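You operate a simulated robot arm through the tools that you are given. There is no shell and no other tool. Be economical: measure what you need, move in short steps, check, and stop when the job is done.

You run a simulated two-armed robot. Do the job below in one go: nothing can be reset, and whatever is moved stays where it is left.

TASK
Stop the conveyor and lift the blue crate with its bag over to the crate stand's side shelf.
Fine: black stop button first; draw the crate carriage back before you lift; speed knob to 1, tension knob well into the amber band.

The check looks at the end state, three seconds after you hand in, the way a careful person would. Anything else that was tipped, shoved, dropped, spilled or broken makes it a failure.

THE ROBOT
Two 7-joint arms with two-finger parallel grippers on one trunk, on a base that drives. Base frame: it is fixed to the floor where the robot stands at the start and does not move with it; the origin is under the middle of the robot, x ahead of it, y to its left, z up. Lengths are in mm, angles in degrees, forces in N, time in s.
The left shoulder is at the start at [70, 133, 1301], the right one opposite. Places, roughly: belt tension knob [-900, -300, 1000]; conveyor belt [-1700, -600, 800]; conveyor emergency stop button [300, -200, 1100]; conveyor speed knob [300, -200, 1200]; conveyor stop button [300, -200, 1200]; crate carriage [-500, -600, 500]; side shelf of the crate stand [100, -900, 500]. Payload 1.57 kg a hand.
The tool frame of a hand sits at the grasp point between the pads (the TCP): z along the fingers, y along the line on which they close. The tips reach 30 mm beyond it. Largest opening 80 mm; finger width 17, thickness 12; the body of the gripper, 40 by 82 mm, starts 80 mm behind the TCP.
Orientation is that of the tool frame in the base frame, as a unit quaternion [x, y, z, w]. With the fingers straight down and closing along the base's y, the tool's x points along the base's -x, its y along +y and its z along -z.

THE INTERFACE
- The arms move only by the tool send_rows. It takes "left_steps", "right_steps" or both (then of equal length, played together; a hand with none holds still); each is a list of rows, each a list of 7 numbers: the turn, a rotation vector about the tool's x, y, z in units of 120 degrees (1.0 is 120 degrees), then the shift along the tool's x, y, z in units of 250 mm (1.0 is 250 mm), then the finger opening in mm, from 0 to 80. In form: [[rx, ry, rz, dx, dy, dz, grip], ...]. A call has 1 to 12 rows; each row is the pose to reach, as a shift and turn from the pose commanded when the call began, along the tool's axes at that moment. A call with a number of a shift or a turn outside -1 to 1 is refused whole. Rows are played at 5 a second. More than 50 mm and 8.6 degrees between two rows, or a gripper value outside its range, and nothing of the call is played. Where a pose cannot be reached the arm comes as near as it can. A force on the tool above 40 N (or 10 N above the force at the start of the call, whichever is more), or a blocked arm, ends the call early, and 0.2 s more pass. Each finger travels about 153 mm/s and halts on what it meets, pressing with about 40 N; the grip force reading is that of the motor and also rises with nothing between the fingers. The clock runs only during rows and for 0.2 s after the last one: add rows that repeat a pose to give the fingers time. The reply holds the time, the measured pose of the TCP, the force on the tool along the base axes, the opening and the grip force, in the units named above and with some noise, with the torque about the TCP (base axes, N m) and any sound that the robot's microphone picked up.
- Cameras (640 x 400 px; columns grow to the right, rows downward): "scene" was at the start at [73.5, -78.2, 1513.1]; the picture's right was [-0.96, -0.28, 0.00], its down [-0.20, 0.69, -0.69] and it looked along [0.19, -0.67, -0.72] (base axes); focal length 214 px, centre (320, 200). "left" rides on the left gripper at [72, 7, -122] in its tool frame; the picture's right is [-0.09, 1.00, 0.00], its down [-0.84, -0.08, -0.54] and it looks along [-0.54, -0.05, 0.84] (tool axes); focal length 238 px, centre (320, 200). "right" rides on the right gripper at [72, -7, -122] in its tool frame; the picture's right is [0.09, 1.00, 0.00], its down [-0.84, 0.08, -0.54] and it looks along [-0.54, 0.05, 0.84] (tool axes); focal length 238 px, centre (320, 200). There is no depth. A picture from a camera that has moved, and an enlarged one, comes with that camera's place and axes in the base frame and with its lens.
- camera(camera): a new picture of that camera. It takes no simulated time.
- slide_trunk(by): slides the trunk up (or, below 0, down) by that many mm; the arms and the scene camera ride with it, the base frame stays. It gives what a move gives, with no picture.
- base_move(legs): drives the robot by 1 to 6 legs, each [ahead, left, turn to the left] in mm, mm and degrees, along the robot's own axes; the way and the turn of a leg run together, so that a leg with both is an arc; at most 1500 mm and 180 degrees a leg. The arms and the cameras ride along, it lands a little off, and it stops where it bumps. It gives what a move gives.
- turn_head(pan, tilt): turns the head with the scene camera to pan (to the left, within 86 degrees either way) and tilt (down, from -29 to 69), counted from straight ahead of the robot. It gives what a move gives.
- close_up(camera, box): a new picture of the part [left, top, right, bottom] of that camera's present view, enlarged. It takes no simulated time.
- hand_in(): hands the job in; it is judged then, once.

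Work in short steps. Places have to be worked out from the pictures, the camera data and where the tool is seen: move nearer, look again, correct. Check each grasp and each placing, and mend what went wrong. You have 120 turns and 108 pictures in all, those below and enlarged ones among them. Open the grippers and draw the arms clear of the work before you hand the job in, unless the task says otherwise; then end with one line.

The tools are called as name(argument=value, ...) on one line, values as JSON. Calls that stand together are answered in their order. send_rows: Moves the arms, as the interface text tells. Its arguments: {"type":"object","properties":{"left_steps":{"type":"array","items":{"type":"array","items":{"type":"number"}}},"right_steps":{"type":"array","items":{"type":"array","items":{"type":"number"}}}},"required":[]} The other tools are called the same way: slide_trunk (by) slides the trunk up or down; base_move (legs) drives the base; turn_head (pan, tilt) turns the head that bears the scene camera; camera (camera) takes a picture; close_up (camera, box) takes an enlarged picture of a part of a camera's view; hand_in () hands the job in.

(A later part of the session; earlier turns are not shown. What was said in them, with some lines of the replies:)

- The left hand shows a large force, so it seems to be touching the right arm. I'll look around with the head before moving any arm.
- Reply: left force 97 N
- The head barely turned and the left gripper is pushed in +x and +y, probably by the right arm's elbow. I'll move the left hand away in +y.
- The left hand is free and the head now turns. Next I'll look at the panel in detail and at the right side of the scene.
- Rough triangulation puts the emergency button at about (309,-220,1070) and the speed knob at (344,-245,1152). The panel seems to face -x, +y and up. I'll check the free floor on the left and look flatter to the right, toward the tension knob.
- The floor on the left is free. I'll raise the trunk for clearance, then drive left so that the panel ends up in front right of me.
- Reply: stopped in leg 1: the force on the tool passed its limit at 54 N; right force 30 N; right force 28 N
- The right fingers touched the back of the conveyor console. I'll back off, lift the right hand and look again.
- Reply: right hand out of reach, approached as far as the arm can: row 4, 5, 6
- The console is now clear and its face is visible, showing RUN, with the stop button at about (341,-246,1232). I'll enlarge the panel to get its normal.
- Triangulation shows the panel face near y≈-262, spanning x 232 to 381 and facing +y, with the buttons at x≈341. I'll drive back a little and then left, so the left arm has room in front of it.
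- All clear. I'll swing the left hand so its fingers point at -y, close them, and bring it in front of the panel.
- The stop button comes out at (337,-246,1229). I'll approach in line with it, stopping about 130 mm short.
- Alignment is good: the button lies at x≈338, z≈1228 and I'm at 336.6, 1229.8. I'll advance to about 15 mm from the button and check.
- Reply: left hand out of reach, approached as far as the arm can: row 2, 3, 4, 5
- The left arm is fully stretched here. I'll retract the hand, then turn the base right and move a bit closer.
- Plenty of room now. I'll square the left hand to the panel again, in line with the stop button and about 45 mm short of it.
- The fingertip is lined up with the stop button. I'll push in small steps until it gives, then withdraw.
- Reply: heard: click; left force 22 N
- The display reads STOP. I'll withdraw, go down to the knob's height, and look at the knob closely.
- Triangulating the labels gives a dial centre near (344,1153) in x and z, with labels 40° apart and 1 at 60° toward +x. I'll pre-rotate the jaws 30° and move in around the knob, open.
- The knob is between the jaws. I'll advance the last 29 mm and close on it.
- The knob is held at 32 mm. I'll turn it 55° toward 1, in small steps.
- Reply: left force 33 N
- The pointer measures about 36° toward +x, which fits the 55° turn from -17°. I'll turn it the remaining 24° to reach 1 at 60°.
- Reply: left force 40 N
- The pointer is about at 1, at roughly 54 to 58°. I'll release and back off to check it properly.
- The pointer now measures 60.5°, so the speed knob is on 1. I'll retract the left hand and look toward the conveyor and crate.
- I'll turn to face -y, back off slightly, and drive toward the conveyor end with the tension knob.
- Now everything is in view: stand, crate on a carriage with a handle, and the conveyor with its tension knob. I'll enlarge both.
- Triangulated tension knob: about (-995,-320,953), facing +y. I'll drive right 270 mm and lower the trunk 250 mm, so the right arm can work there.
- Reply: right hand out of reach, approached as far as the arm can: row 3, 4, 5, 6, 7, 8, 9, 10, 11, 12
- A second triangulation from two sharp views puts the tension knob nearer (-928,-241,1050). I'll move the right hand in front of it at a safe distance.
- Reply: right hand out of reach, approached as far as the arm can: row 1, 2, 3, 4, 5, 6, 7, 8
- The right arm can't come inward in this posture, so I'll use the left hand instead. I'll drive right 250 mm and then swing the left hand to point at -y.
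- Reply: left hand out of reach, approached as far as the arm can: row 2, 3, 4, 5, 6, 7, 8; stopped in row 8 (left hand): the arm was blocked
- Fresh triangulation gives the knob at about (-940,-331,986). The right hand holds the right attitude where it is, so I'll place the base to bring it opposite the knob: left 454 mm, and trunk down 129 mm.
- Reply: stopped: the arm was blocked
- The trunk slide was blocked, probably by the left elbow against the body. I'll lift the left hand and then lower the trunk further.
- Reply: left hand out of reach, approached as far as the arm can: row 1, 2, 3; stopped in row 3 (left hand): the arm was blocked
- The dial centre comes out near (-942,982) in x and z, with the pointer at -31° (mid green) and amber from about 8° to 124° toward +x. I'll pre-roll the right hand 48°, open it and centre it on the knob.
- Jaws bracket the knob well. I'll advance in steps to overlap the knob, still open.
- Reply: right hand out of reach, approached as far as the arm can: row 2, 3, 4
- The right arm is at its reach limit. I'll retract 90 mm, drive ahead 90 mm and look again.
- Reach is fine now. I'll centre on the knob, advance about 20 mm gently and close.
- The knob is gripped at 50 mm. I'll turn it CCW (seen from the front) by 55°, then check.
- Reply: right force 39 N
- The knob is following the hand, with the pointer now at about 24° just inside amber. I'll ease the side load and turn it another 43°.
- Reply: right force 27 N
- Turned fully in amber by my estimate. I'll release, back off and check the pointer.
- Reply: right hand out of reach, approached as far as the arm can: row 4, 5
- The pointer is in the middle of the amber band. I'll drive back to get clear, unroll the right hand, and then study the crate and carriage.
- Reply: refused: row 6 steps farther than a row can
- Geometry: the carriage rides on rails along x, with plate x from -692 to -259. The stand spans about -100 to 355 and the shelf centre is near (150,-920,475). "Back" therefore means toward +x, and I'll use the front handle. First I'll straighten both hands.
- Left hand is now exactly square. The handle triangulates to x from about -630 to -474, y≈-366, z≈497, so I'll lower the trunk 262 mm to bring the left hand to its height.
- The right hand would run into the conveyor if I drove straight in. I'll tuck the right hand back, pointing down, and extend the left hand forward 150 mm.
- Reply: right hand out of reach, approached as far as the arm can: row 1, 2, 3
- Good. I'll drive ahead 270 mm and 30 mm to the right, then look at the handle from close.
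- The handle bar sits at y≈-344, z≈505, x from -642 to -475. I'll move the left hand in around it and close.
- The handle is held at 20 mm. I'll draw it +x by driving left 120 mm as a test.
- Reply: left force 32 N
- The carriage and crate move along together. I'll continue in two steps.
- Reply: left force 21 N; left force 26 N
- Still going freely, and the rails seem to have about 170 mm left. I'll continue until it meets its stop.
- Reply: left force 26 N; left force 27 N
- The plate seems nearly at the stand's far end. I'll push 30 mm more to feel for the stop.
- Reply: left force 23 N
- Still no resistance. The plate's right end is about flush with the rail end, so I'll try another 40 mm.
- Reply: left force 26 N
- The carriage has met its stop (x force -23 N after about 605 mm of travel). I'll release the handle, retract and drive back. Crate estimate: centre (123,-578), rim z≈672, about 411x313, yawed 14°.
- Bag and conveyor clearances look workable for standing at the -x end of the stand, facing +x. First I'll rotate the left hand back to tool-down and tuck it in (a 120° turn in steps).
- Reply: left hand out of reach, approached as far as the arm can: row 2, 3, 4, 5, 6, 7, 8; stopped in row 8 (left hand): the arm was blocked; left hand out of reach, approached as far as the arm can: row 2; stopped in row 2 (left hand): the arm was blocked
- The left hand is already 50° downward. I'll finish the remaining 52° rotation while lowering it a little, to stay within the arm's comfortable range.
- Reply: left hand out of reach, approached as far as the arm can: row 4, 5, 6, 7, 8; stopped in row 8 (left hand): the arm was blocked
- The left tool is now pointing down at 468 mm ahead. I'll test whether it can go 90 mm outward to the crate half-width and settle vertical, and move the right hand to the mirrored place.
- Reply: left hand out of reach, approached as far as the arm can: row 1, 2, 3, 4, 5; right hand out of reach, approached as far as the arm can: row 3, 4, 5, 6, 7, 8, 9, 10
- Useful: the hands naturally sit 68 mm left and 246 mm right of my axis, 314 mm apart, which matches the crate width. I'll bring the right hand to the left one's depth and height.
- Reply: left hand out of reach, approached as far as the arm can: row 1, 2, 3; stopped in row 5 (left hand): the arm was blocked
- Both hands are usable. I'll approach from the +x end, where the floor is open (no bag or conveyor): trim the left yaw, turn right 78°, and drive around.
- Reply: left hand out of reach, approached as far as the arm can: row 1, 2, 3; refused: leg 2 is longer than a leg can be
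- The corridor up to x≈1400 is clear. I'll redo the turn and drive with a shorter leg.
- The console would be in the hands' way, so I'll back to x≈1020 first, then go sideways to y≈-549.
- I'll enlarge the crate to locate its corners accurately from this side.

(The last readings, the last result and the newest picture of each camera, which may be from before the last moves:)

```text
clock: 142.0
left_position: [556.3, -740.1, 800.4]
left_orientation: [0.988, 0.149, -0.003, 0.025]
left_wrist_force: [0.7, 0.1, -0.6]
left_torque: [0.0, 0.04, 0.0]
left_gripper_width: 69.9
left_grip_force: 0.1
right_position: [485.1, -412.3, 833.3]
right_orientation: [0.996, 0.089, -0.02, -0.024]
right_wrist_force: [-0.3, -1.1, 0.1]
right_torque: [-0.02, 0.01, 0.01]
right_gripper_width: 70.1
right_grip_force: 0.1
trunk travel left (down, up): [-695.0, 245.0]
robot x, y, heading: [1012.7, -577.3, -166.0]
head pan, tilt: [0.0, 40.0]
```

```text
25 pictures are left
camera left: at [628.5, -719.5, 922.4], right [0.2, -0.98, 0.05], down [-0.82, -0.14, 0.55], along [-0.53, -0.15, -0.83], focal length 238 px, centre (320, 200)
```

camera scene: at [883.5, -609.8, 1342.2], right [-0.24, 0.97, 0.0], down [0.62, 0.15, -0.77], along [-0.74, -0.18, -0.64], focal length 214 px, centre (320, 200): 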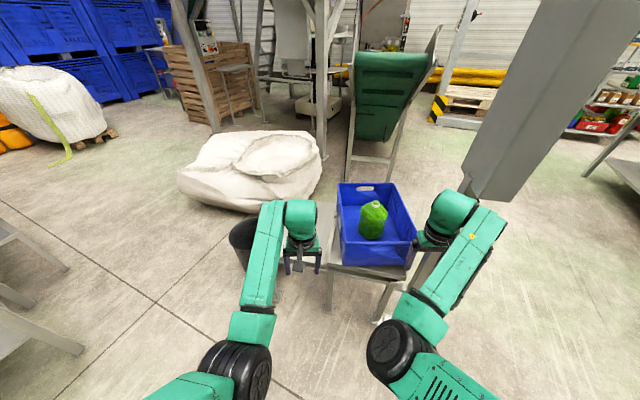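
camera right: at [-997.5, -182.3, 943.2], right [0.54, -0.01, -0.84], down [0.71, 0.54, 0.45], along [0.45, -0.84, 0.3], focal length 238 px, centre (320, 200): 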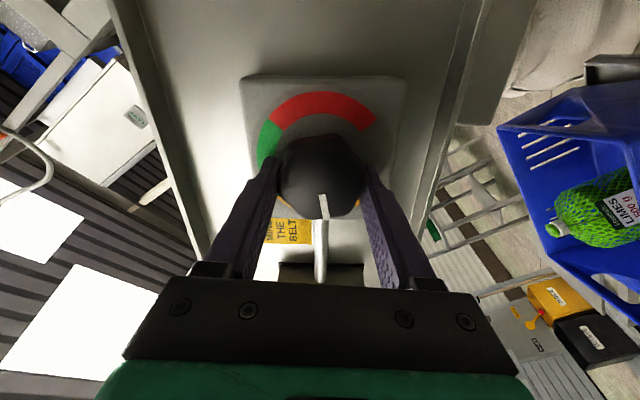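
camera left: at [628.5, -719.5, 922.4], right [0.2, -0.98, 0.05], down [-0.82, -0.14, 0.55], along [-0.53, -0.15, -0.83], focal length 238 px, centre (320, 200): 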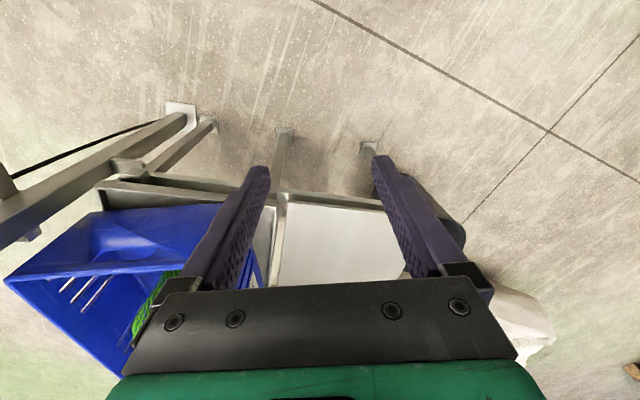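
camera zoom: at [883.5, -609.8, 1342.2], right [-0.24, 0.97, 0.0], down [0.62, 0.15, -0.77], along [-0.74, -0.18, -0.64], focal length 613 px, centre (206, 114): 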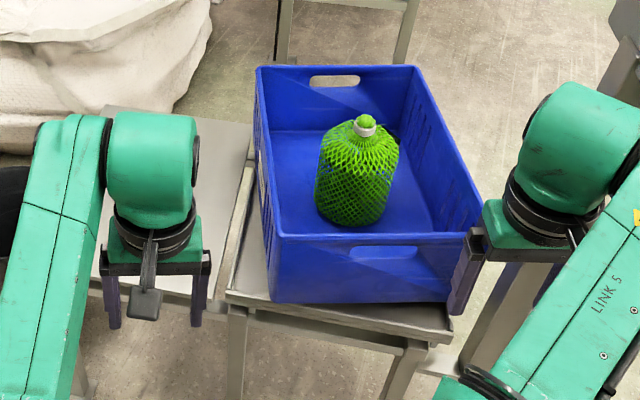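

Combining both views, the crate centre is ≈(125,-550), rim z≈685, about 395x283, yaw≈14.4°. I'll bring the left hand 60 mm inward, level both hands and lower the trunk a bit.

send_rows(left_steps=[[0, 0, 0, 0, -0.08, 0, 70], [0, 0, 0, 0, -0.16, 0, 70], [0, 0, 0, 0, -0.24, 0, 70], [0, 0, 0, 0, -0.24, 0, 70]], right_steps=[[0, 0, 0, 0, 0, 0.04, 70], [0, 0, 0, 0, 0, 0.08, 70], [0, 0, 0, 0, 0, 0.13, 70], [0, 0, 0, 0, 0, 0.13, 70]])

slide_trunk(by=-50)

base_move(legs=[[180, -33, 0]])

turn_head(pan=0, tilt=52)

camera(camera="scene")

```text
clock: 143.2
left_position: [542.7, -741.6, 781.5]
left_orientation: [0.981, 0.179, 0.0, 0.071]
left_wrist_force: [0.1, -0.7, 0.1]
left_torque: [0.04, -0.01, -0.03]
left_gripper_width: 69.9
left_grip_force: 0.1
right_position: [478.3, -385.2, 806.4]
right_orientation: [0.996, 0.074, -0.026, -0.045]
right_wrist_force: [0.0, 0.3, -0.7]
right_torque: [0.01, -0.01, 0.01]
right_gripper_width: 69.8
right_grip_force: 0.1
trunk travel left (down, up): [-695.0, 245.0]
robot x, y, heading: [1011.0, -575.9, -165.9]
head pan, tilt: [0.0, 40.0]
stopped in row 4 (left hand): the arm was blocked; the commanded pose is now the measured one
```

```text
clock: 144.1
left_position: [542.8, -740.0, 732.0]
left_orientation: [0.981, 0.178, 0.001, 0.071]
left_wrist_force: [1.2, 0.4, -0.3]
left_torque: [-0.02, 0.0, -0.01]
left_gripper_width: 70.1
left_grip_force: 0.1
right_position: [479.5, -384.2, 756.1]
right_orientation: [0.996, 0.074, -0.025, -0.045]
right_wrist_force: [0.1, -0.4, -0.3]
right_torque: [0.02, 0.01, 0.01]
right_gripper_width: 69.9
right_grip_force: 0.2
trunk travel left (down, up): [-645.0, 295.0]
robot x, y, heading: [1014.6, -576.4, -166.0]
head pan, tilt: [0.0, 40.0]
```

```text
clock: 145.7
left_position: [364.0, -748.2, 730.3]
left_orientation: [0.982, 0.177, 0.002, 0.071]
left_wrist_force: [-0.6, -0.3, -0.8]
left_torque: [-0.01, -0.03, -0.02]
left_gripper_width: 69.9
left_grip_force: 0.0
right_position: [299.6, -393.9, 755.7]
right_orientation: [0.996, 0.072, -0.024, -0.045]
right_wrist_force: [0.0, -0.4, -0.4]
right_torque: [0.03, 0.0, 0.02]
right_gripper_width: 70.1
right_grip_force: 0.0
trunk travel left (down, up): [-645.0, 295.0]
robot x, y, heading: [833.6, -584.0, -166.4]
head pan, tilt: [0.0, 40.0]
```

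```text
clock: 146.4
left_position: [363.4, -749.3, 732.0]
left_orientation: [0.982, 0.177, 0.001, 0.071]
left_wrist_force: [0.2, -0.2, -1.3]
left_torque: [-0.01, -0.07, 0.03]
left_gripper_width: 70.2
left_grip_force: 0.0
right_position: [300.5, -392.4, 756.6]
right_orientation: [0.996, 0.072, -0.025, -0.046]
right_wrist_force: [0.1, -0.3, -1.2]
right_torque: [-0.02, 0.0, 0.03]
right_gripper_width: 69.9
right_grip_force: 0.0
trunk travel left (down, up): [-645.0, 295.0]
robot x, y, heading: [833.0, -583.4, -166.3]
head pan, tilt: [0.0, 52.0]
```

```text
24 pictures are left
camera scene: at [713.0, -616.3, 1275.4], right [-0.24, 0.97, 0.0], down [0.77, 0.19, -0.62], along [-0.6, -0.15, -0.79], focal length 214 px, centre (320, 200)
```

scene: 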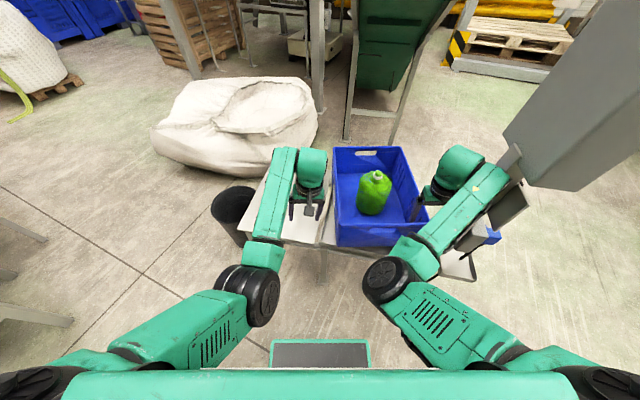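

The base front edge is only about 213 mm ahead of my axis, so there is room. The arms want to be further ahead and higher relative to the shoulders to come inward, so I'll reposition both and straighten them.

send_rows(left_steps=[[0.01, 0, 0.008, -0.03, -0.02, -0.08, 70], [0.02, 0, 0.016, -0.06, -0.04, -0.16, 70], [0.03, 0, 0.024, -0.1, -0.07, -0.25, 70], [0.045, 0, 0.032, -0.14, -0.1, -0.34, 70], [0.06, 0, 0.04, -0.18, -0.13, -0.43, 70], [0.067, 0, 0.05, -0.22, -0.16, -0.52, 70], [0.067, 0, 0.05, -0.22, -0.16, -0.52, 70]], right_steps=[[-0.007, 0.005, -0.008, -0.04, 0.03, -0.08, 70], [-0.014, 0.01, -0.016, -0.08, 0.08, -0.16, 70], [-0.02, 0.015, -0.024, -0.12, 0.14, -0.24, 70], [-0.027, 0.02, -0.032, -0.16, 0.2, -0.32, 70], [-0.034, 0.025, -0.04, -0.2, 0.26, -0.4, 70], [-0.041, 0.027, -0.05, -0.24, 0.32, -0.4, 70], [-0.041, 0.027, -0.05, -0.24, 0.32, -0.4, 70]])

camera(camera="scene")

```text
clock: 148.0
left_position: [292.4, -710.2, 855.9]
left_orientation: [0.992, 0.125, -0.007, 0.001]
left_wrist_force: [0.7, -0.8, -0.6]
left_torque: [0.0, 0.0, 0.0]
left_gripper_width: 69.8
left_grip_force: 0.1
right_position: [257.4, -489.9, 849.8]
right_orientation: [0.992, 0.125, 0.009, -0.005]
right_wrist_force: [-0.3, -0.4, 0.8]
right_torque: [0.0, 0.01, -0.02]
right_gripper_width: 70.2
right_grip_force: 0.1
trunk travel left (down, up): [-645.0, 295.0]
robot x, y, heading: [834.5, -586.4, -166.3]
head pan, tilt: [0.0, 52.0]
```

```text
23 pictures are left
camera scene: at [713.2, -616.3, 1275.3], right [-0.24, 0.97, 0.0], down [0.77, 0.19, -0.62], along [-0.6, -0.15, -0.79], focal length 214 px, centre (320, 200)
```

scene: 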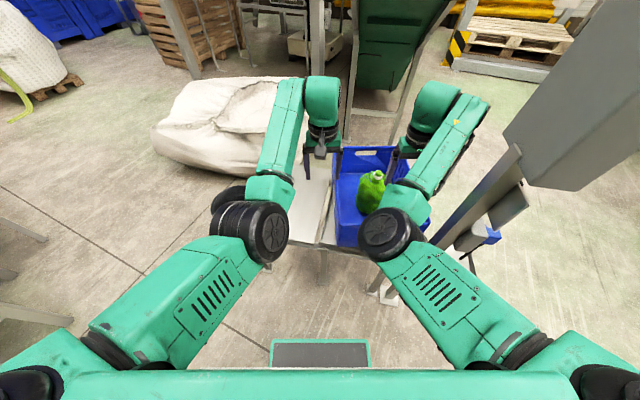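

Both hands are now exactly vertical and aligned with the crate. I'll widen them to about 275 mm and drive so they sit above the crate's long walls.

send_rows(left_steps=[[0, 0, 0, 0, 0.05, 0, 70], [0, 0, 0, 0.03, 0.1, 0, 70], [0, 0, 0, 0.04, 0.1, 0, 70]], right_steps=[[0, 0, 0, 0, -0.05, 0, 70], [0, 0, 0, -0.03, -0.1, 0.01, 70], [0, 0, 0, -0.03, -0.1, 0.02, 70]])

base_move(legs=[[114, -84, 0.5]])

camera(camera="left")

camera(camera="right")

```text
clock: 148.8
left_position: [309.9, -732.6, 854.4]
left_orientation: [0.992, 0.125, -0.007, 0.002]
left_wrist_force: [-0.1, 0.7, -0.4]
left_torque: [-0.02, -0.01, -0.01]
left_gripper_width: 69.9
left_grip_force: 0.1
right_position: [245.5, -465.0, 845.6]
right_orientation: [0.992, 0.125, 0.009, -0.006]
right_wrist_force: [0.7, -0.4, -0.3]
right_torque: [-0.01, -0.01, -0.01]
right_gripper_width: 69.9
right_grip_force: 0.0
trunk travel left (down, up): [-645.0, 295.0]
robot x, y, heading: [836.6, -588.6, -166.1]
head pan, tilt: [0.0, 52.0]
```

```text
clock: 150.1
left_position: [181.8, -682.8, 855.6]
left_orientation: [0.992, 0.13, -0.008, 0.002]
left_wrist_force: [-0.6, -0.2, 0.4]
left_torque: [-0.02, 0.01, 0.04]
left_gripper_width: 70.1
left_grip_force: 0.0
right_position: [113.6, -415.9, 846.3]
right_orientation: [0.992, 0.13, 0.009, -0.006]
right_wrist_force: [0.0, 0.6, -0.5]
right_torque: [0.0, 0.02, 0.03]
right_gripper_width: 69.9
right_grip_force: 0.1
trunk travel left (down, up): [-645.0, 295.0]
robot x, y, heading: [703.1, -535.7, -165.7]
head pan, tilt: [0.0, 52.0]
```

```text
22 pictures are left
camera left: at [254.1, -670.7, 976.4], right [0.17, -0.99, 0.0], down [-0.82, -0.14, 0.55], along [-0.55, -0.1, -0.83], focal length 238 px, centre (320, 200)
```

left: 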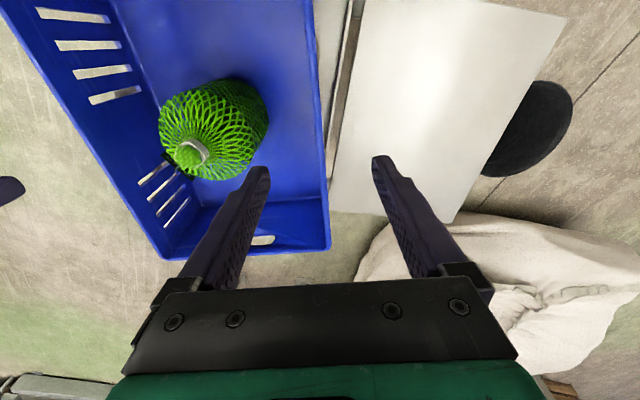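

```text
21 pictures are left
camera right: at [180.0, -393.4, 968.6], right [0.34, -0.94, -0.01], down [-0.8, -0.3, 0.53], along [-0.5, -0.17, -0.85], focal length 238 px, centre (320, 200)
```

right: 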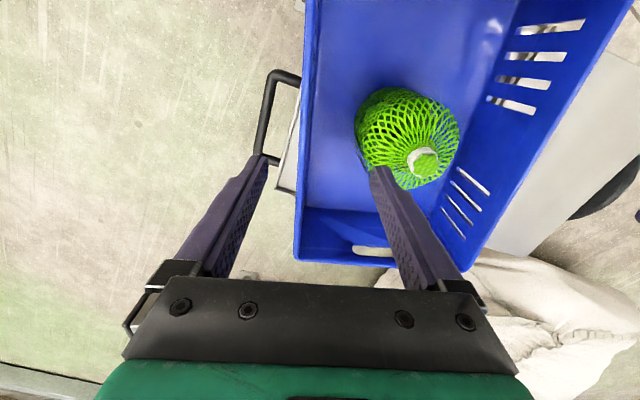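

Wrist views show the rims clearly: the left hand is on its wall, and the right hand needs 20 mm outward. I'll correct, move 22 mm ahead to be over the centre of mass, and lower to just above the rims.

send_rows(left_steps=[[0, 0, 0, 0, -0.01, 0, 70], [0, 0, 0, 0, -0.02, 0.01, 70], [0, 0, 0, 0, -0.02, 0.02, 70]], right_steps=[[0, 0, 0, 0, -0.04, 0, 70], [0, 0, 0, 0, -0.08, 0, 70], [0, 0, 0, 0, -0.08, 0, 70]])

base_move(legs=[[22, 0, 0]])

slide_trunk(by=-110)

camera(camera="left")

camera(camera="right")

```text
clock: 150.9
left_position: [181.3, -678.4, 850.2]
left_orientation: [0.991, 0.131, -0.008, 0.002]
left_wrist_force: [0.3, 0.3, 0.3]
left_torque: [0.01, 0.0, -0.01]
left_gripper_width: 70.0
left_grip_force: 0.1
right_position: [108.7, -399.3, 844.7]
right_orientation: [0.991, 0.13, 0.009, -0.007]
right_wrist_force: [-0.4, -0.7, 0.4]
right_torque: [-0.01, -0.02, -0.06]
right_gripper_width: 69.8
right_grip_force: 0.0
trunk travel left (down, up): [-645.0, 295.0]
robot x, y, heading: [702.4, -532.6, -165.6]
head pan, tilt: [0.0, 52.0]
```

```text
clock: 151.7
left_position: [161.5, -683.2, 851.3]
left_orientation: [0.991, 0.131, -0.009, 0.002]
left_wrist_force: [-0.3, 0.8, -0.2]
left_torque: [-0.05, 0.02, -0.02]
left_gripper_width: 70.1
left_grip_force: 0.0
right_position: [89.0, -403.3, 846.0]
right_orientation: [0.991, 0.13, 0.007, -0.006]
right_wrist_force: [0.0, 0.4, 0.1]
right_torque: [-0.06, 0.04, -0.01]
right_gripper_width: 69.9
right_grip_force: 0.1
trunk travel left (down, up): [-645.0, 295.0]
robot x, y, heading: [681.0, -537.3, -165.6]
head pan, tilt: [0.0, 52.0]
```

```text
clock: 153.1
left_position: [160.2, -683.3, 741.0]
left_orientation: [0.991, 0.132, -0.008, 0.001]
left_wrist_force: [-0.6, -0.6, -1.4]
left_torque: [-0.02, -0.05, -0.04]
left_gripper_width: 70.0
left_grip_force: 0.1
right_position: [87.1, -403.9, 736.2]
right_orientation: [0.992, 0.129, 0.01, -0.006]
right_wrist_force: [0.3, -0.2, -0.7]
right_torque: [0.01, -0.03, -0.02]
right_gripper_width: 69.6
right_grip_force: 0.2
trunk travel left (down, up): [-535.0, 405.0]
robot x, y, heading: [681.3, -535.6, -166.0]
head pan, tilt: [0.0, 52.0]
```

```text
20 pictures are left
camera left: at [232.0, -670.8, 862.1], right [0.17, -0.99, 0.0], down [-0.82, -0.14, 0.55], along [-0.55, -0.1, -0.83], focal length 238 px, centre (320, 200)
```

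left: 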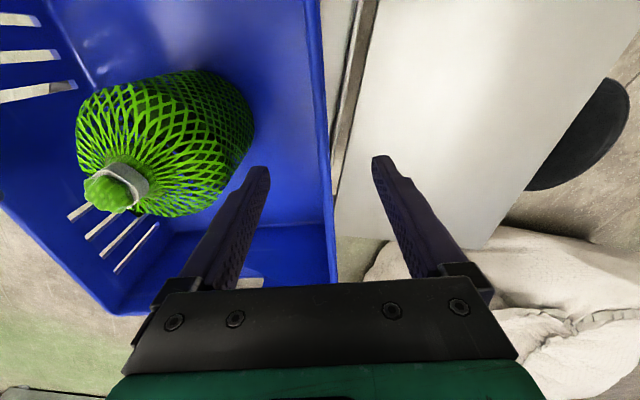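

```text
19 pictures are left
camera right: at [153.1, -380.8, 858.8], right [0.34, -0.94, -0.01], down [-0.8, -0.3, 0.53], along [-0.5, -0.17, -0.85], focal length 238 px, centre (320, 200)
```

right: 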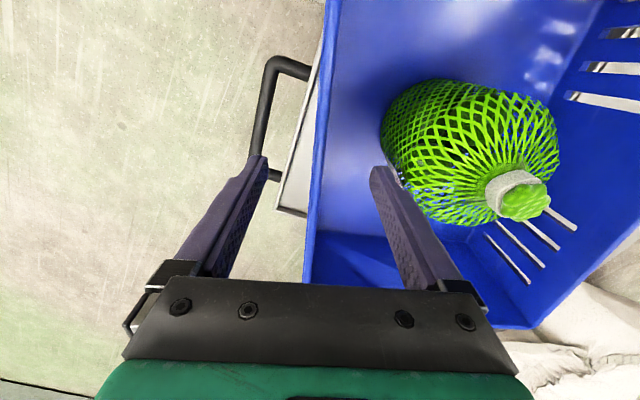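

Both walls lie between the jaws. I'll narrow the openings to 50 mm to stay clear of the bag and lower 60 mm over the rims.

send_rows(left_steps=[[0, 0, 0, 0, 0.01, 0, 55], [0, 0, 0, 0, 0.015, 0, 50], [0, 0, 0, 0, 0.015, 0, 50]], right_steps=[[0, 0, 0, 0, 0, 0, 55], [0, 0, 0, 0, 0, 0, 50], [0, 0, 0, 0, 0, 0, 50]])

slide_trunk(by=-60)

camera(camera="left")

camera(camera="right")

```text
clock: 153.9
left_position: [160.1, -687.2, 740.9]
left_orientation: [0.991, 0.131, -0.008, 0.003]
left_wrist_force: [0.1, 0.7, 0.0]
left_torque: [0.0, -0.01, 0.0]
left_gripper_width: 50.0
left_grip_force: 0.0
right_position: [87.6, -403.5, 735.9]
right_orientation: [0.991, 0.13, 0.008, -0.007]
right_wrist_force: [0.8, -0.4, -0.1]
right_torque: [-0.01, 0.01, 0.0]
right_gripper_width: 50.1
right_grip_force: 0.1
trunk travel left (down, up): [-535.0, 405.0]
robot x, y, heading: [686.4, -536.4, -165.8]
head pan, tilt: [0.0, 52.0]
```

```text
clock: 154.9
left_position: [160.0, -686.9, 680.3]
left_orientation: [0.991, 0.131, -0.008, 0.002]
left_wrist_force: [-0.4, -0.4, 0.9]
left_torque: [0.03, 0.01, -0.02]
left_gripper_width: 49.7
left_grip_force: 0.1
right_position: [87.8, -404.7, 675.9]
right_orientation: [0.992, 0.129, 0.009, -0.006]
right_wrist_force: [0.0, -0.6, 0.4]
right_torque: [-0.03, 0.01, -0.02]
right_gripper_width: 49.9
right_grip_force: 0.1
trunk travel left (down, up): [-475.0, 465.0]
robot x, y, heading: [684.2, -535.1, -165.9]
head pan, tilt: [0.0, 52.0]
```

```text
18 pictures are left
camera left: at [232.8, -674.3, 802.5], right [0.17, -0.99, 0.0], down [-0.82, -0.14, 0.56], along [-0.55, -0.1, -0.83], focal length 238 px, centre (320, 200)
```

left: 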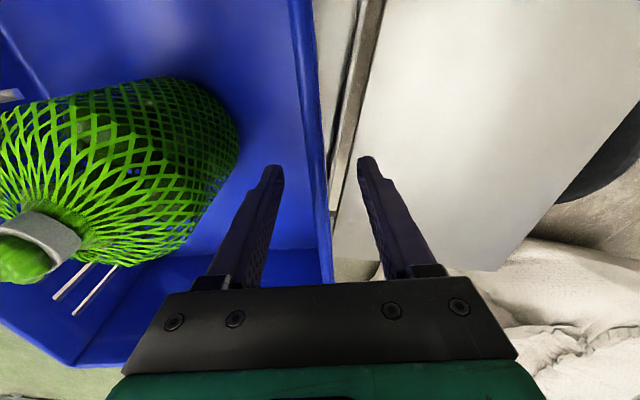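

```text
17 pictures are left
camera right: at [153.1, -380.8, 798.8], right [0.34, -0.94, -0.01], down [-0.8, -0.3, 0.53], along [-0.5, -0.17, -0.85], focal length 238 px, centre (320, 200)
```

right: 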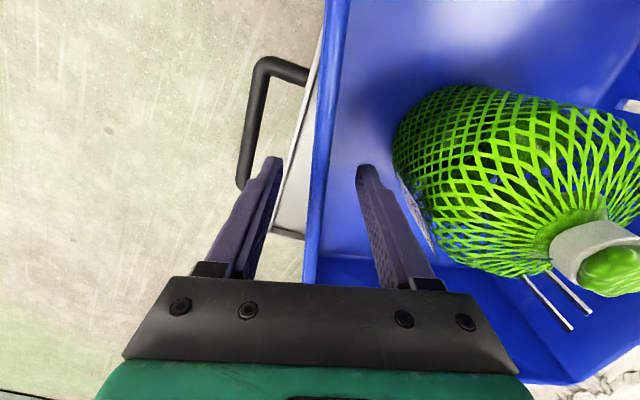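

The walls are between the fingers on both sides. I'll close both grippers together.

send_rows(left_steps=[[0, 0, 0, 0, 0, 0, 30], [0, 0, 0, 0, 0, 0, 15], [0, 0, 0, 0, 0, 0, 0], [0, 0, 0, 0, 0, 0, 0]], right_steps=[[0, 0, 0, 0, 0, 0, 30], [0, 0, 0, 0, 0, 0, 15], [0, 0, 0, 0, 0, 0, 0], [0, 0, 0, 0, 0, 0, 0]])

```text
clock: 155.9
left_position: [160.8, -686.7, 680.9]
left_orientation: [0.991, 0.13, -0.007, 0.002]
left_wrist_force: [-0.8, -0.3, 0.5]
left_torque: [0.51, 0.17, -0.37]
left_gripper_width: 8.0
left_grip_force: 26.8
right_position: [87.9, -404.0, 675.8]
right_orientation: [0.992, 0.129, 0.009, -0.005]
right_wrist_force: [-0.4, 0.9, 2.4]
right_torque: [-0.97, -0.26, -0.23]
right_gripper_width: 8.1
right_grip_force: 27.3
trunk travel left (down, up): [-475.0, 465.0]
robot x, y, heading: [679.9, -534.1, -165.6]
head pan, tilt: [0.0, 52.0]
```

Both hold an 8 mm wall. I'll lift 60 mm and check level and grip.

slide_trunk(by=60)

camera(camera="scene")

```text
clock: 156.9
left_position: [157.3, -686.7, 738.3]
left_orientation: [0.992, 0.129, -0.006, 0.002]
left_wrist_force: [0.8, 1.5, -9.9]
left_torque: [0.55, 0.14, -0.33]
left_gripper_width: 7.7
left_grip_force: 27.3
right_position: [85.8, -404.8, 734.2]
right_orientation: [0.991, 0.13, 0.011, -0.006]
right_wrist_force: [-2.0, -1.5, -6.3]
right_torque: [-0.97, -0.36, -0.21]
right_gripper_width: 8.1
right_grip_force: 27.2
trunk travel left (down, up): [-535.0, 405.0]
robot x, y, heading: [683.1, -537.3, -165.4]
head pan, tilt: [0.0, 52.0]
```

```text
16 pictures are left
camera scene: at [559.5, -568.0, 1164.9], right [-0.25, 0.97, 0.0], down [0.77, 0.19, -0.61], along [-0.59, -0.15, -0.79], focal length 214 px, centre (320, 200)
```

scene: 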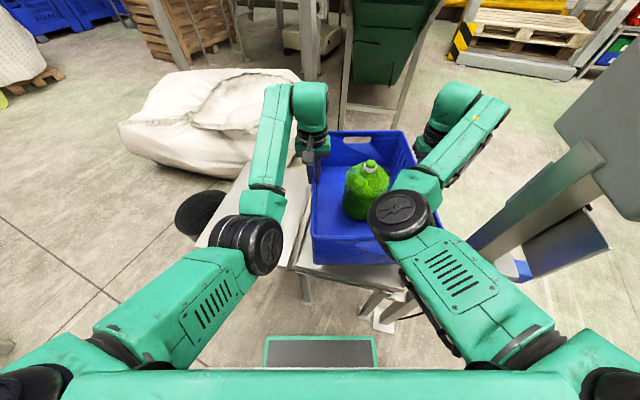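

The crate is up, level, about 1.6 kg in total. I get the shelf top at z≈499, x from -75 to 355, y from -764 to -1067, centre about (140,-915). I'll lift a bit more, then move over in two stages, checking the grip in between.

slide_trunk(by=50)

base_move(legs=[[82, 340, 0]])

base_move(legs=[[0, 0, -14.4]])

camera(camera="scene")

```text
clock: 157.9
left_position: [157.0, -686.9, 788.2]
left_orientation: [0.992, 0.129, -0.005, 0.002]
left_wrist_force: [0.6, 3.3, -9.8]
left_torque: [0.58, -0.05, -0.35]
left_gripper_width: 7.9
left_grip_force: 26.6
right_position: [86.5, -404.1, 784.0]
right_orientation: [0.991, 0.13, 0.011, -0.006]
right_wrist_force: [-0.9, -2.6, -6.4]
right_torque: [-1.02, -0.15, -0.24]
right_gripper_width: 7.9
right_grip_force: 26.9
trunk travel left (down, up): [-585.0, 355.0]
robot x, y, heading: [682.1, -534.2, -165.7]
head pan, tilt: [0.0, 52.0]
```

```text
clock: 160.1
left_position: [164.4, -1035.4, 789.3]
left_orientation: [0.991, 0.132, -0.006, 0.002]
left_wrist_force: [-0.5, 4.3, -11.0]
left_torque: [0.46, 0.04, -0.37]
left_gripper_width: 8.0
left_grip_force: 27.1
right_position: [90.9, -752.8, 785.1]
right_orientation: [0.991, 0.131, 0.01, -0.006]
right_wrist_force: [-1.0, -5.5, -6.0]
right_torque: [-1.03, -0.29, -0.19]
right_gripper_width: 8.2
right_grip_force: 27.0
trunk travel left (down, up): [-585.0, 355.0]
robot x, y, heading: [688.2, -881.3, -165.5]
head pan, tilt: [0.0, 52.0]
```

```text
clock: 161.3
left_position: [145.3, -909.2, 788.6]
left_orientation: [1.0, 0.014, -0.006, 0.001]
left_wrist_force: [1.3, -0.6, -9.4]
left_torque: [0.53, 0.07, -0.32]
left_gripper_width: 7.8
left_grip_force: 27.2
right_position: [137.4, -615.9, 784.2]
right_orientation: [1.0, 0.014, 0.01, -0.005]
right_wrist_force: [-2.5, 1.5, -6.1]
right_torque: [-1.0, -0.16, -0.21]
right_gripper_width: 7.8
right_grip_force: 27.0
trunk travel left (down, up): [-585.0, 355.0]
robot x, y, heading: [689.5, -881.0, -178.8]
head pan, tilt: [0.0, 52.0]
```

```text
15 pictures are left
camera scene: at [561.3, -884.4, 1214.9], right [-0.02, 1.0, 0.0], down [0.79, 0.01, -0.61], along [-0.61, -0.01, -0.79], focal length 214 px, centre (320, 200)
```

scene: 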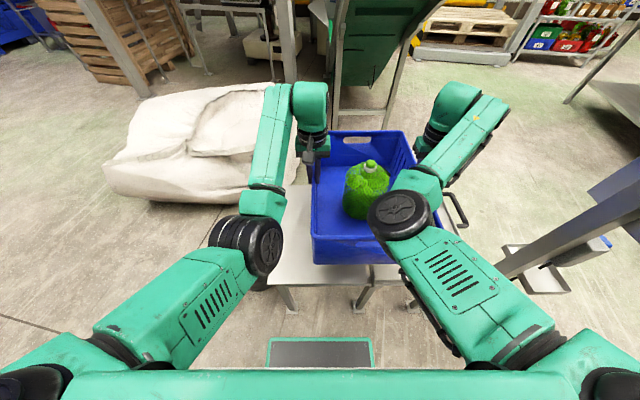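

Stable. I'll move the remaining 160 mm over the shelf with a small heading correction, then check with the wrist cameras.

base_move(legs=[[0, 164, -1.2]])

camera(camera="left")

camera(camera="right")

camera(camera="scene")

```text
clock: 162.7
left_position: [144.9, -1055.1, 790.0]
left_orientation: [1.0, 0.005, -0.007, 0.001]
left_wrist_force: [2.1, -1.1, -8.5]
left_torque: [0.61, 0.08, -0.33]
left_gripper_width: 7.8
left_grip_force: 26.9
right_position: [144.8, -762.5, 784.3]
right_orientation: [1.0, 0.004, 0.01, -0.004]
right_wrist_force: [-2.1, 1.9, -6.6]
right_torque: [-0.97, -0.14, -0.17]
right_gripper_width: 8.1
right_grip_force: 27.1
trunk travel left (down, up): [-585.0, 355.0]
robot x, y, heading: [694.5, -1037.1, 180.0]
head pan, tilt: [0.0, 52.0]
```

```text
14 pictures are left
camera left: at [217.3, -1059.6, 910.9], right [-0.08, -1.0, 0.0], down [-0.83, 0.07, 0.55], along [-0.55, 0.04, -0.83], focal length 238 px, centre (320, 200)
```

left: 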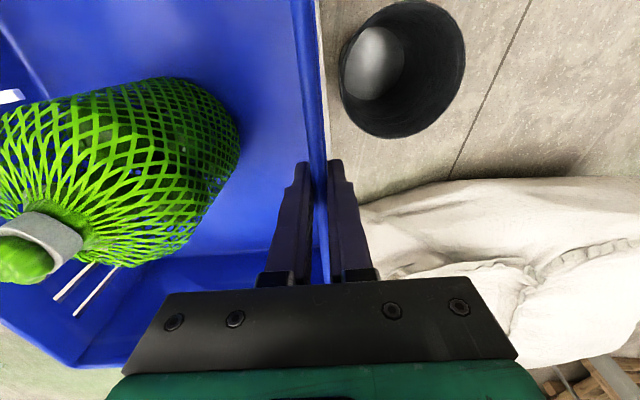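

```text
13 pictures are left
camera right: at [212.9, -755.7, 907.2], right [0.1, -0.99, -0.01], down [-0.85, -0.09, 0.52], along [-0.52, -0.05, -0.85], focal length 238 px, centre (320, 200)
```

right: 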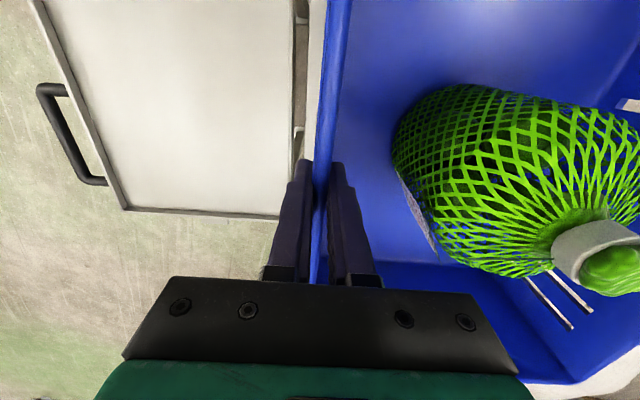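

```text
12 pictures are left
camera scene: at [562.4, -1038.2, 1214.9], right [0.0, 1.0, 0.0], down [0.79, 0.0, -0.61], along [-0.61, 0.0, -0.79], focal length 214 px, centre (320, 200)
```

scene: 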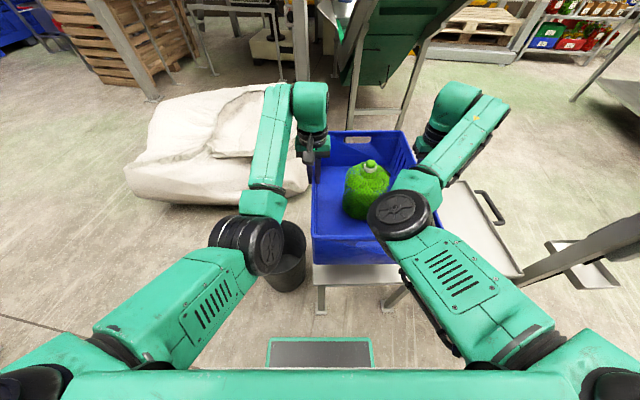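

I see a strip of shelf on the +y side, and the shelf's +y edge is at about y=-741, so the shelf centre is y≈-898. I'll shift 11 mm to +y and lower most of the way.

base_move(legs=[[0, -11, 0]])

slide_trunk(by=-85)

camera(camera="scene")

camera(camera="right")

```text
clock: 163.5
left_position: [145.7, -1044.4, 789.8]
left_orientation: [1.0, 0.004, -0.005, 0.0]
left_wrist_force: [2.0, -0.1, -9.5]
left_torque: [0.65, 0.21, -0.26]
left_gripper_width: 7.9
left_grip_force: 27.2
right_position: [144.3, -751.2, 783.3]
right_orientation: [1.0, 0.004, 0.011, -0.005]
right_wrist_force: [-1.8, 0.9, -6.0]
right_torque: [-1.0, -0.3, -0.16]
right_gripper_width: 7.8
right_grip_force: 26.6
trunk travel left (down, up): [-585.0, 355.0]
robot x, y, heading: [687.5, -1027.0, 179.8]
head pan, tilt: [0.0, 52.0]
```

```text
clock: 164.7
left_position: [145.9, -1044.4, 704.7]
left_orientation: [1.0, 0.004, -0.004, 0.001]
left_wrist_force: [1.2, -1.4, -9.2]
left_torque: [0.67, 0.07, -0.25]
left_gripper_width: 7.8
left_grip_force: 27.0
right_position: [144.3, -751.7, 698.3]
right_orientation: [1.0, 0.004, 0.011, -0.005]
right_wrist_force: [-1.0, 1.4, -7.3]
right_torque: [-1.01, -0.14, -0.16]
right_gripper_width: 8.0
right_grip_force: 26.9
trunk travel left (down, up): [-500.0, 440.0]
robot x, y, heading: [688.6, -1027.5, 180.0]
head pan, tilt: [0.0, 52.0]
```

```text
11 pictures are left
camera scene: at [563.1, -1027.4, 1130.0], right [0.0, 1.0, 0.0], down [0.79, 0.0, -0.61], along [-0.61, 0.0, -0.79], focal length 214 px, centre (320, 200)
```

scene: 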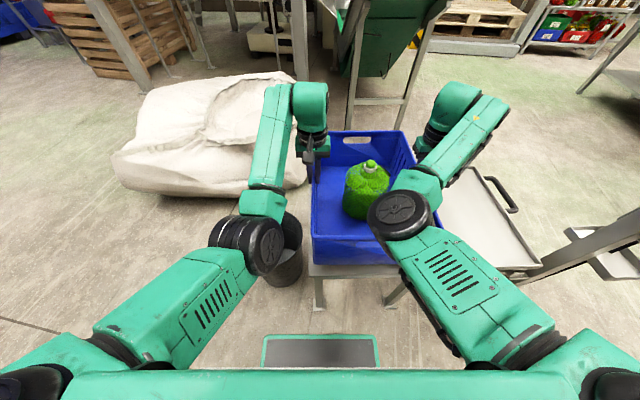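

```text
10 pictures are left
camera right: at [213.3, -745.1, 822.2], right [0.1, -0.99, -0.01], down [-0.85, -0.09, 0.52], along [-0.52, -0.05, -0.85], focal length 238 px, centre (320, 200)
```

right: 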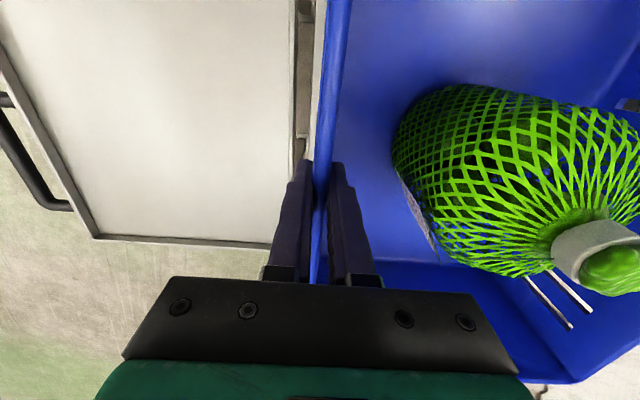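

Position over the shelf looks right, with margin on both sides. I'll lower slowly while watching the wrist forces.

slide_trunk(by=-15)

slide_trunk(by=-6)

```text
clock: 165.3
left_position: [144.3, -1043.5, 689.2]
left_orientation: [1.0, 0.004, -0.005, 0.002]
left_wrist_force: [1.3, -0.9, -8.4]
left_torque: [0.67, -0.04, -0.25]
left_gripper_width: 8.0
left_grip_force: 27.1
right_position: [144.9, -752.2, 684.3]
right_orientation: [1.0, 0.005, 0.01, -0.005]
right_wrist_force: [-1.1, 0.8, -6.4]
right_torque: [-1.01, -0.02, -0.13]
right_gripper_width: 7.9
right_grip_force: 27.0
trunk travel left (down, up): [-485.0, 455.0]
robot x, y, heading: [685.1, -1029.0, 180.0]
head pan, tilt: [0.0, 52.0]
```

```text
clock: 165.9
left_position: [145.5, -1043.7, 683.3]
left_orientation: [1.0, 0.004, -0.005, 0.001]
left_wrist_force: [1.2, -0.9, -8.7]
left_torque: [0.69, -0.17, -0.2]
left_gripper_width: 8.0
left_grip_force: 27.3
right_position: [144.4, -751.0, 678.2]
right_orientation: [1.0, 0.005, 0.011, -0.005]
right_wrist_force: [-1.9, 1.7, -6.2]
right_torque: [-0.99, 0.1, -0.15]
right_gripper_width: 8.0
right_grip_force: 27.1
trunk travel left (down, up): [-479.0, 461.0]
robot x, y, heading: [688.8, -1028.5, 179.8]
head pan, tilt: [0.0, 52.0]
```

Still hanging (about -15 N total). I'll keep lowering in small steps.

slide_trunk(by=-5)

slide_trunk(by=-4)

slide_trunk(by=-4)

```text
clock: 166.4
left_position: [145.4, -1043.0, 677.9]
left_orientation: [1.0, 0.004, -0.005, 0.001]
left_wrist_force: [0.8, -1.8, -9.1]
left_torque: [0.68, -0.22, -0.22]
left_gripper_width: 8.0
left_grip_force: 27.1
right_position: [144.8, -750.8, 672.6]
right_orientation: [1.0, 0.004, 0.011, -0.004]
right_wrist_force: [-1.5, 1.9, -6.7]
right_torque: [-0.99, 0.11, -0.18]
right_gripper_width: 7.9
right_grip_force: 26.9
trunk travel left (down, up): [-474.0, 466.0]
robot x, y, heading: [690.7, -1028.1, 180.1]
head pan, tilt: [0.0, 52.0]
```

```text
clock: 166.9
left_position: [145.9, -1044.0, 673.5]
left_orientation: [1.0, 0.005, -0.005, 0.001]
left_wrist_force: [1.7, -1.3, -8.8]
left_torque: [0.68, -0.18, -0.26]
left_gripper_width: 7.8
left_grip_force: 26.7
right_position: [146.0, -750.5, 668.7]
right_orientation: [1.0, 0.004, 0.012, -0.004]
right_wrist_force: [-0.9, 1.6, -6.0]
right_torque: [-0.99, 0.12, -0.17]
right_gripper_width: 8.0
right_grip_force: 26.8
trunk travel left (down, up): [-470.0, 470.0]
robot x, y, heading: [690.0, -1025.3, 179.9]
head pan, tilt: [0.0, 52.0]
```

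```text
clock: 167.5
left_position: [145.0, -1041.8, 669.5]
left_orientation: [1.0, 0.004, -0.005, 0.001]
left_wrist_force: [1.8, -1.5, -8.7]
left_torque: [0.63, -0.16, -0.23]
left_gripper_width: 7.8
left_grip_force: 27.2
right_position: [144.6, -751.0, 664.2]
right_orientation: [1.0, 0.005, 0.011, -0.004]
right_wrist_force: [-1.2, 1.4, -7.0]
right_torque: [-0.96, 0.06, -0.16]
right_gripper_width: 8.0
right_grip_force: 26.8
trunk travel left (down, up): [-466.0, 474.0]
robot x, y, heading: [689.2, -1027.2, 179.9]
head pan, tilt: [0.0, 52.0]
```

Not touching yet, so the shelf is a bit lower than the plate. I'll check the gap in a close-up before continuing.

close_up(camera="scene", box=[280, 220, 440, 320])

slide_trunk(by=-6)

slide_trunk(by=-6)

```text
4.00 times, centred on (360, 270) of scene
camera zoom: at [563.0, -1027.3, 1095.9], right [0.0, 1.0, 0.0], down [0.79, 0.0, -0.61], along [-0.61, 0.0, -0.79], focal length 858 px, centre (160, -80)
```

zoom: 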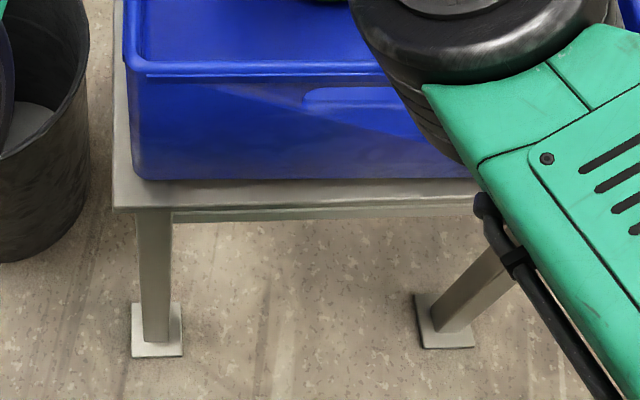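

```text
clock: 168.0
left_position: [146.8, -1043.7, 665.7]
left_orientation: [1.0, 0.004, -0.007, 0.0]
left_wrist_force: [1.0, -2.1, -3.2]
left_torque: [0.49, 0.26, -0.31]
left_gripper_width: 7.6
left_grip_force: 26.9
right_position: [145.6, -750.6, 660.7]
right_orientation: [1.0, 0.003, 0.01, -0.005]
right_wrist_force: [-1.8, 2.4, -5.9]
right_torque: [-0.96, 0.75, -0.19]
right_gripper_width: 8.1
right_grip_force: 27.2
trunk travel left (down, up): [-460.0, 480.0]
robot x, y, heading: [691.9, -1028.1, 179.8]
head pan, tilt: [0.0, 52.0]
```

```text
clock: 168.6
left_position: [146.7, -1044.2, 664.0]
left_orientation: [1.0, 0.004, -0.013, 0.001]
left_wrist_force: [-10.7, -0.5, 24.7]
left_torque: [-0.12, 0.17, -0.39]
left_gripper_width: 8.0
left_grip_force: 26.5
right_position: [145.7, -752.3, 660.3]
right_orientation: [1.0, 0.003, 0.005, -0.006]
right_wrist_force: [-9.6, 2.2, 17.7]
right_torque: [-0.95, 0.32, -0.19]
right_gripper_width: 8.3
right_grip_force: 27.0
trunk travel left (down, up): [-454.0, 486.0]
robot x, y, heading: [692.5, -1025.7, 180.1]
head pan, tilt: [0.0, 52.0]
```

The crate has landed; forces are now upward. I'll relieve by 4 mm and open both grippers moderately.

slide_trunk(by=4)

send_rows(left_steps=[[0, 0, 0, 0, 0, 0, 20], [0, 0, 0, 0, 0, 0, 40], [0, 0, 0, 0, 0, 0, 45], [0, 0, 0, 0, 0, 0, 45]], right_steps=[[0, 0, 0, 0, 0, 0, 20], [0, 0, 0, 0, 0, 0, 40], [0, 0, 0, 0, 0, 0, 45], [0, 0, 0, 0, 0, 0, 45]])

camera(camera="left")

camera(camera="right")

```text
clock: 169.1
left_position: [147.0, -1043.5, 663.4]
left_orientation: [1.0, 0.004, -0.007, 0.0]
left_wrist_force: [-6.3, 0.0, 12.3]
left_torque: [0.34, 0.33, -0.35]
left_gripper_width: 8.0
left_grip_force: 26.9
right_position: [148.1, -751.3, 660.7]
right_orientation: [1.0, 0.004, 0.009, -0.004]
right_wrist_force: [-4.8, 2.7, 10.1]
right_torque: [-0.95, 0.41, -0.17]
right_gripper_width: 7.9
right_grip_force: 27.2
trunk travel left (down, up): [-458.0, 482.0]
robot x, y, heading: [690.8, -1026.4, 180.0]
head pan, tilt: [0.0, 52.0]
```

```text
clock: 170.1
left_position: [146.0, -1043.3, 663.4]
left_orientation: [1.0, 0.005, -0.007, 0.001]
left_wrist_force: [0.0, 0.2, -1.5]
left_torque: [0.01, 0.01, -0.02]
left_gripper_width: 44.8
left_grip_force: 0.0
right_position: [146.6, -750.8, 657.6]
right_orientation: [1.0, 0.005, 0.009, -0.004]
right_wrist_force: [0.2, 0.4, 0.1]
right_torque: [-0.02, -0.01, -0.01]
right_gripper_width: 45.3
right_grip_force: 0.0
trunk travel left (down, up): [-458.0, 482.0]
robot x, y, heading: [688.5, -1027.7, 179.7]
head pan, tilt: [0.0, 52.0]
```

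```text
8 pictures are left
camera left: at [219.4, -1049.4, 785.0], right [-0.08, -1.0, 0.0], down [-0.83, 0.07, 0.55], along [-0.55, 0.04, -0.83], focal length 238 px, centre (320, 200)
```

left: 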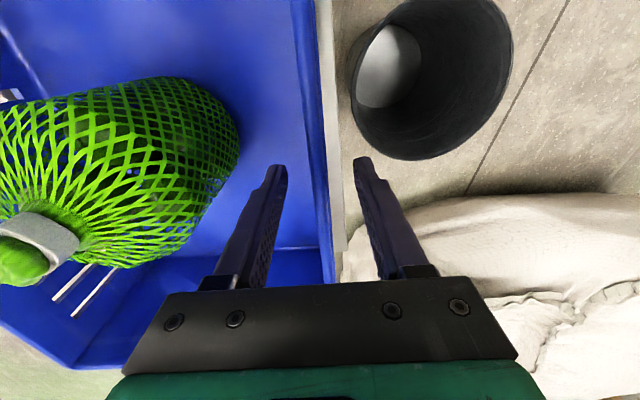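

```text
7 pictures are left
camera right: at [214.8, -745.5, 781.4], right [0.1, -0.99, -0.01], down [-0.85, -0.09, 0.52], along [-0.52, -0.05, -0.85], focal length 238 px, centre (320, 200)
```

right: 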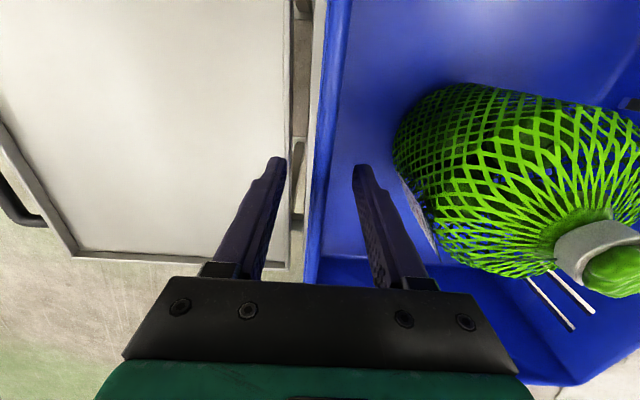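

Released; shelf margin is visible on both sides of the crate. I'll raise straight up and back away.

slide_trunk(by=180)

base_move(legs=[[-350, 0, 0]])

turn_head(pan=-15, tilt=35)

camera(camera="scene")

```text
clock: 172.1
left_position: [145.8, -1043.0, 843.5]
left_orientation: [1.0, 0.005, -0.007, 0.001]
left_wrist_force: [-0.4, 0.3, 0.3]
left_torque: [0.01, 0.02, -0.04]
left_gripper_width: 45.0
left_grip_force: 0.1
right_position: [146.1, -751.1, 838.4]
right_orientation: [1.0, 0.005, 0.01, -0.005]
right_wrist_force: [0.3, -0.7, -1.2]
right_torque: [0.0, -0.02, -0.01]
right_gripper_width: 44.8
right_grip_force: 0.1
trunk travel left (down, up): [-638.0, 302.0]
robot x, y, heading: [691.9, -1031.8, 179.6]
head pan, tilt: [0.0, 52.0]
```

```text
clock: 174.4
left_position: [493.8, -1038.0, 843.0]
left_orientation: [1.0, -0.002, -0.007, 0.001]
left_wrist_force: [0.0, 1.1, -0.1]
left_torque: [-0.02, 0.01, 0.0]
left_gripper_width: 44.9
left_grip_force: 0.0
right_position: [496.9, -746.9, 839.1]
right_orientation: [1.0, -0.002, 0.009, -0.005]
right_wrist_force: [-0.1, 0.9, -0.6]
right_torque: [0.0, 0.01, -0.01]
right_gripper_width: 44.9
right_grip_force: 0.1
trunk travel left (down, up): [-638.0, 302.0]
robot x, y, heading: [1036.1, -1030.3, 178.9]
head pan, tilt: [0.0, 52.0]
```

```text
clock: 175.2
left_position: [494.4, -1039.6, 842.8]
left_orientation: [1.0, -0.002, -0.006, 0.0]
left_wrist_force: [0.2, -0.7, 0.1]
left_torque: [0.03, -0.03, -0.03]
left_gripper_width: 45.0
left_grip_force: 0.1
right_position: [497.7, -747.0, 838.5]
right_orientation: [1.0, -0.003, 0.01, -0.005]
right_wrist_force: [0.1, -0.1, -0.2]
right_torque: [-0.01, -0.02, 0.02]
right_gripper_width: 45.0
right_grip_force: 0.0
trunk travel left (down, up): [-638.0, 302.0]
robot x, y, heading: [1038.5, -1032.5, 179.3]
head pan, tilt: [-15.0, 35.0]
```

```text
6 pictures are left
camera scene: at [903.5, -1006.1, 1292.6], right [0.27, 0.96, 0.0], down [0.55, -0.16, -0.82], along [-0.79, 0.22, -0.57], focal length 214 px, centre (320, 200)
```

scene: 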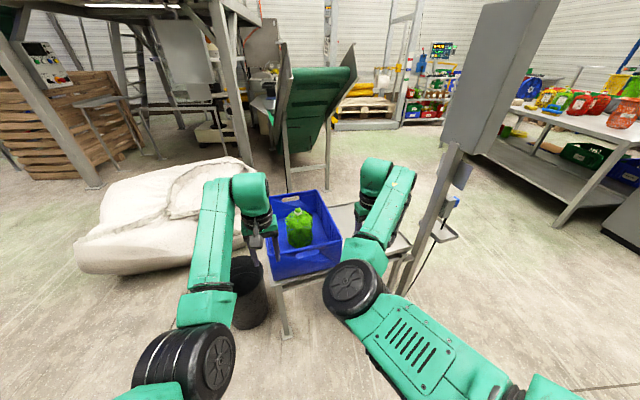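

The crate stands square on the side shelf with the bag upright in it, the carriage is drawn back, and the arms are clear. I'll open the grippers fully and hand in.

send_rows(left_steps=[[0, 0, 0, 0, 0, 0, 65], [0, 0, 0, 0, 0, 0, 80], [0, 0, 0, 0, 0, 0, 80]], right_steps=[[0, 0, 0, 0, 0, 0, 65], [0, 0, 0, 0, 0, 0, 80], [0, 0, 0, 0, 0, 0, 80]])

hand_in()

```text
clock: 176.0
left_position: [494.5, -1039.7, 843.2]
left_orientation: [1.0, -0.001, -0.008, 0.0]
left_wrist_force: [-0.5, 0.7, -0.3]
left_torque: [0.01, 0.01, -0.01]
left_gripper_width: 79.9
left_grip_force: 0.0
right_position: [498.3, -747.2, 838.2]
right_orientation: [1.0, -0.002, 0.01, -0.004]
right_wrist_force: [-0.8, 0.3, 0.2]
right_torque: [0.0, 0.0, 0.02]
right_gripper_width: 79.9
right_grip_force: 0.0
trunk travel left (down, up): [-638.0, 302.0]
robot x, y, heading: [1037.4, -1028.4, 179.2]
head pan, tilt: [-15.0, 35.0]
```

```text
The job is handed in.
```

Job handed in: conveyor stopped with the black button, speed knob on 1, tension knob in mid-amber, carriage drawn back to its stop, and the blue crate with its bag upright on the side shelf; early on my right fingers bumped the back of the console, with no visible effect.
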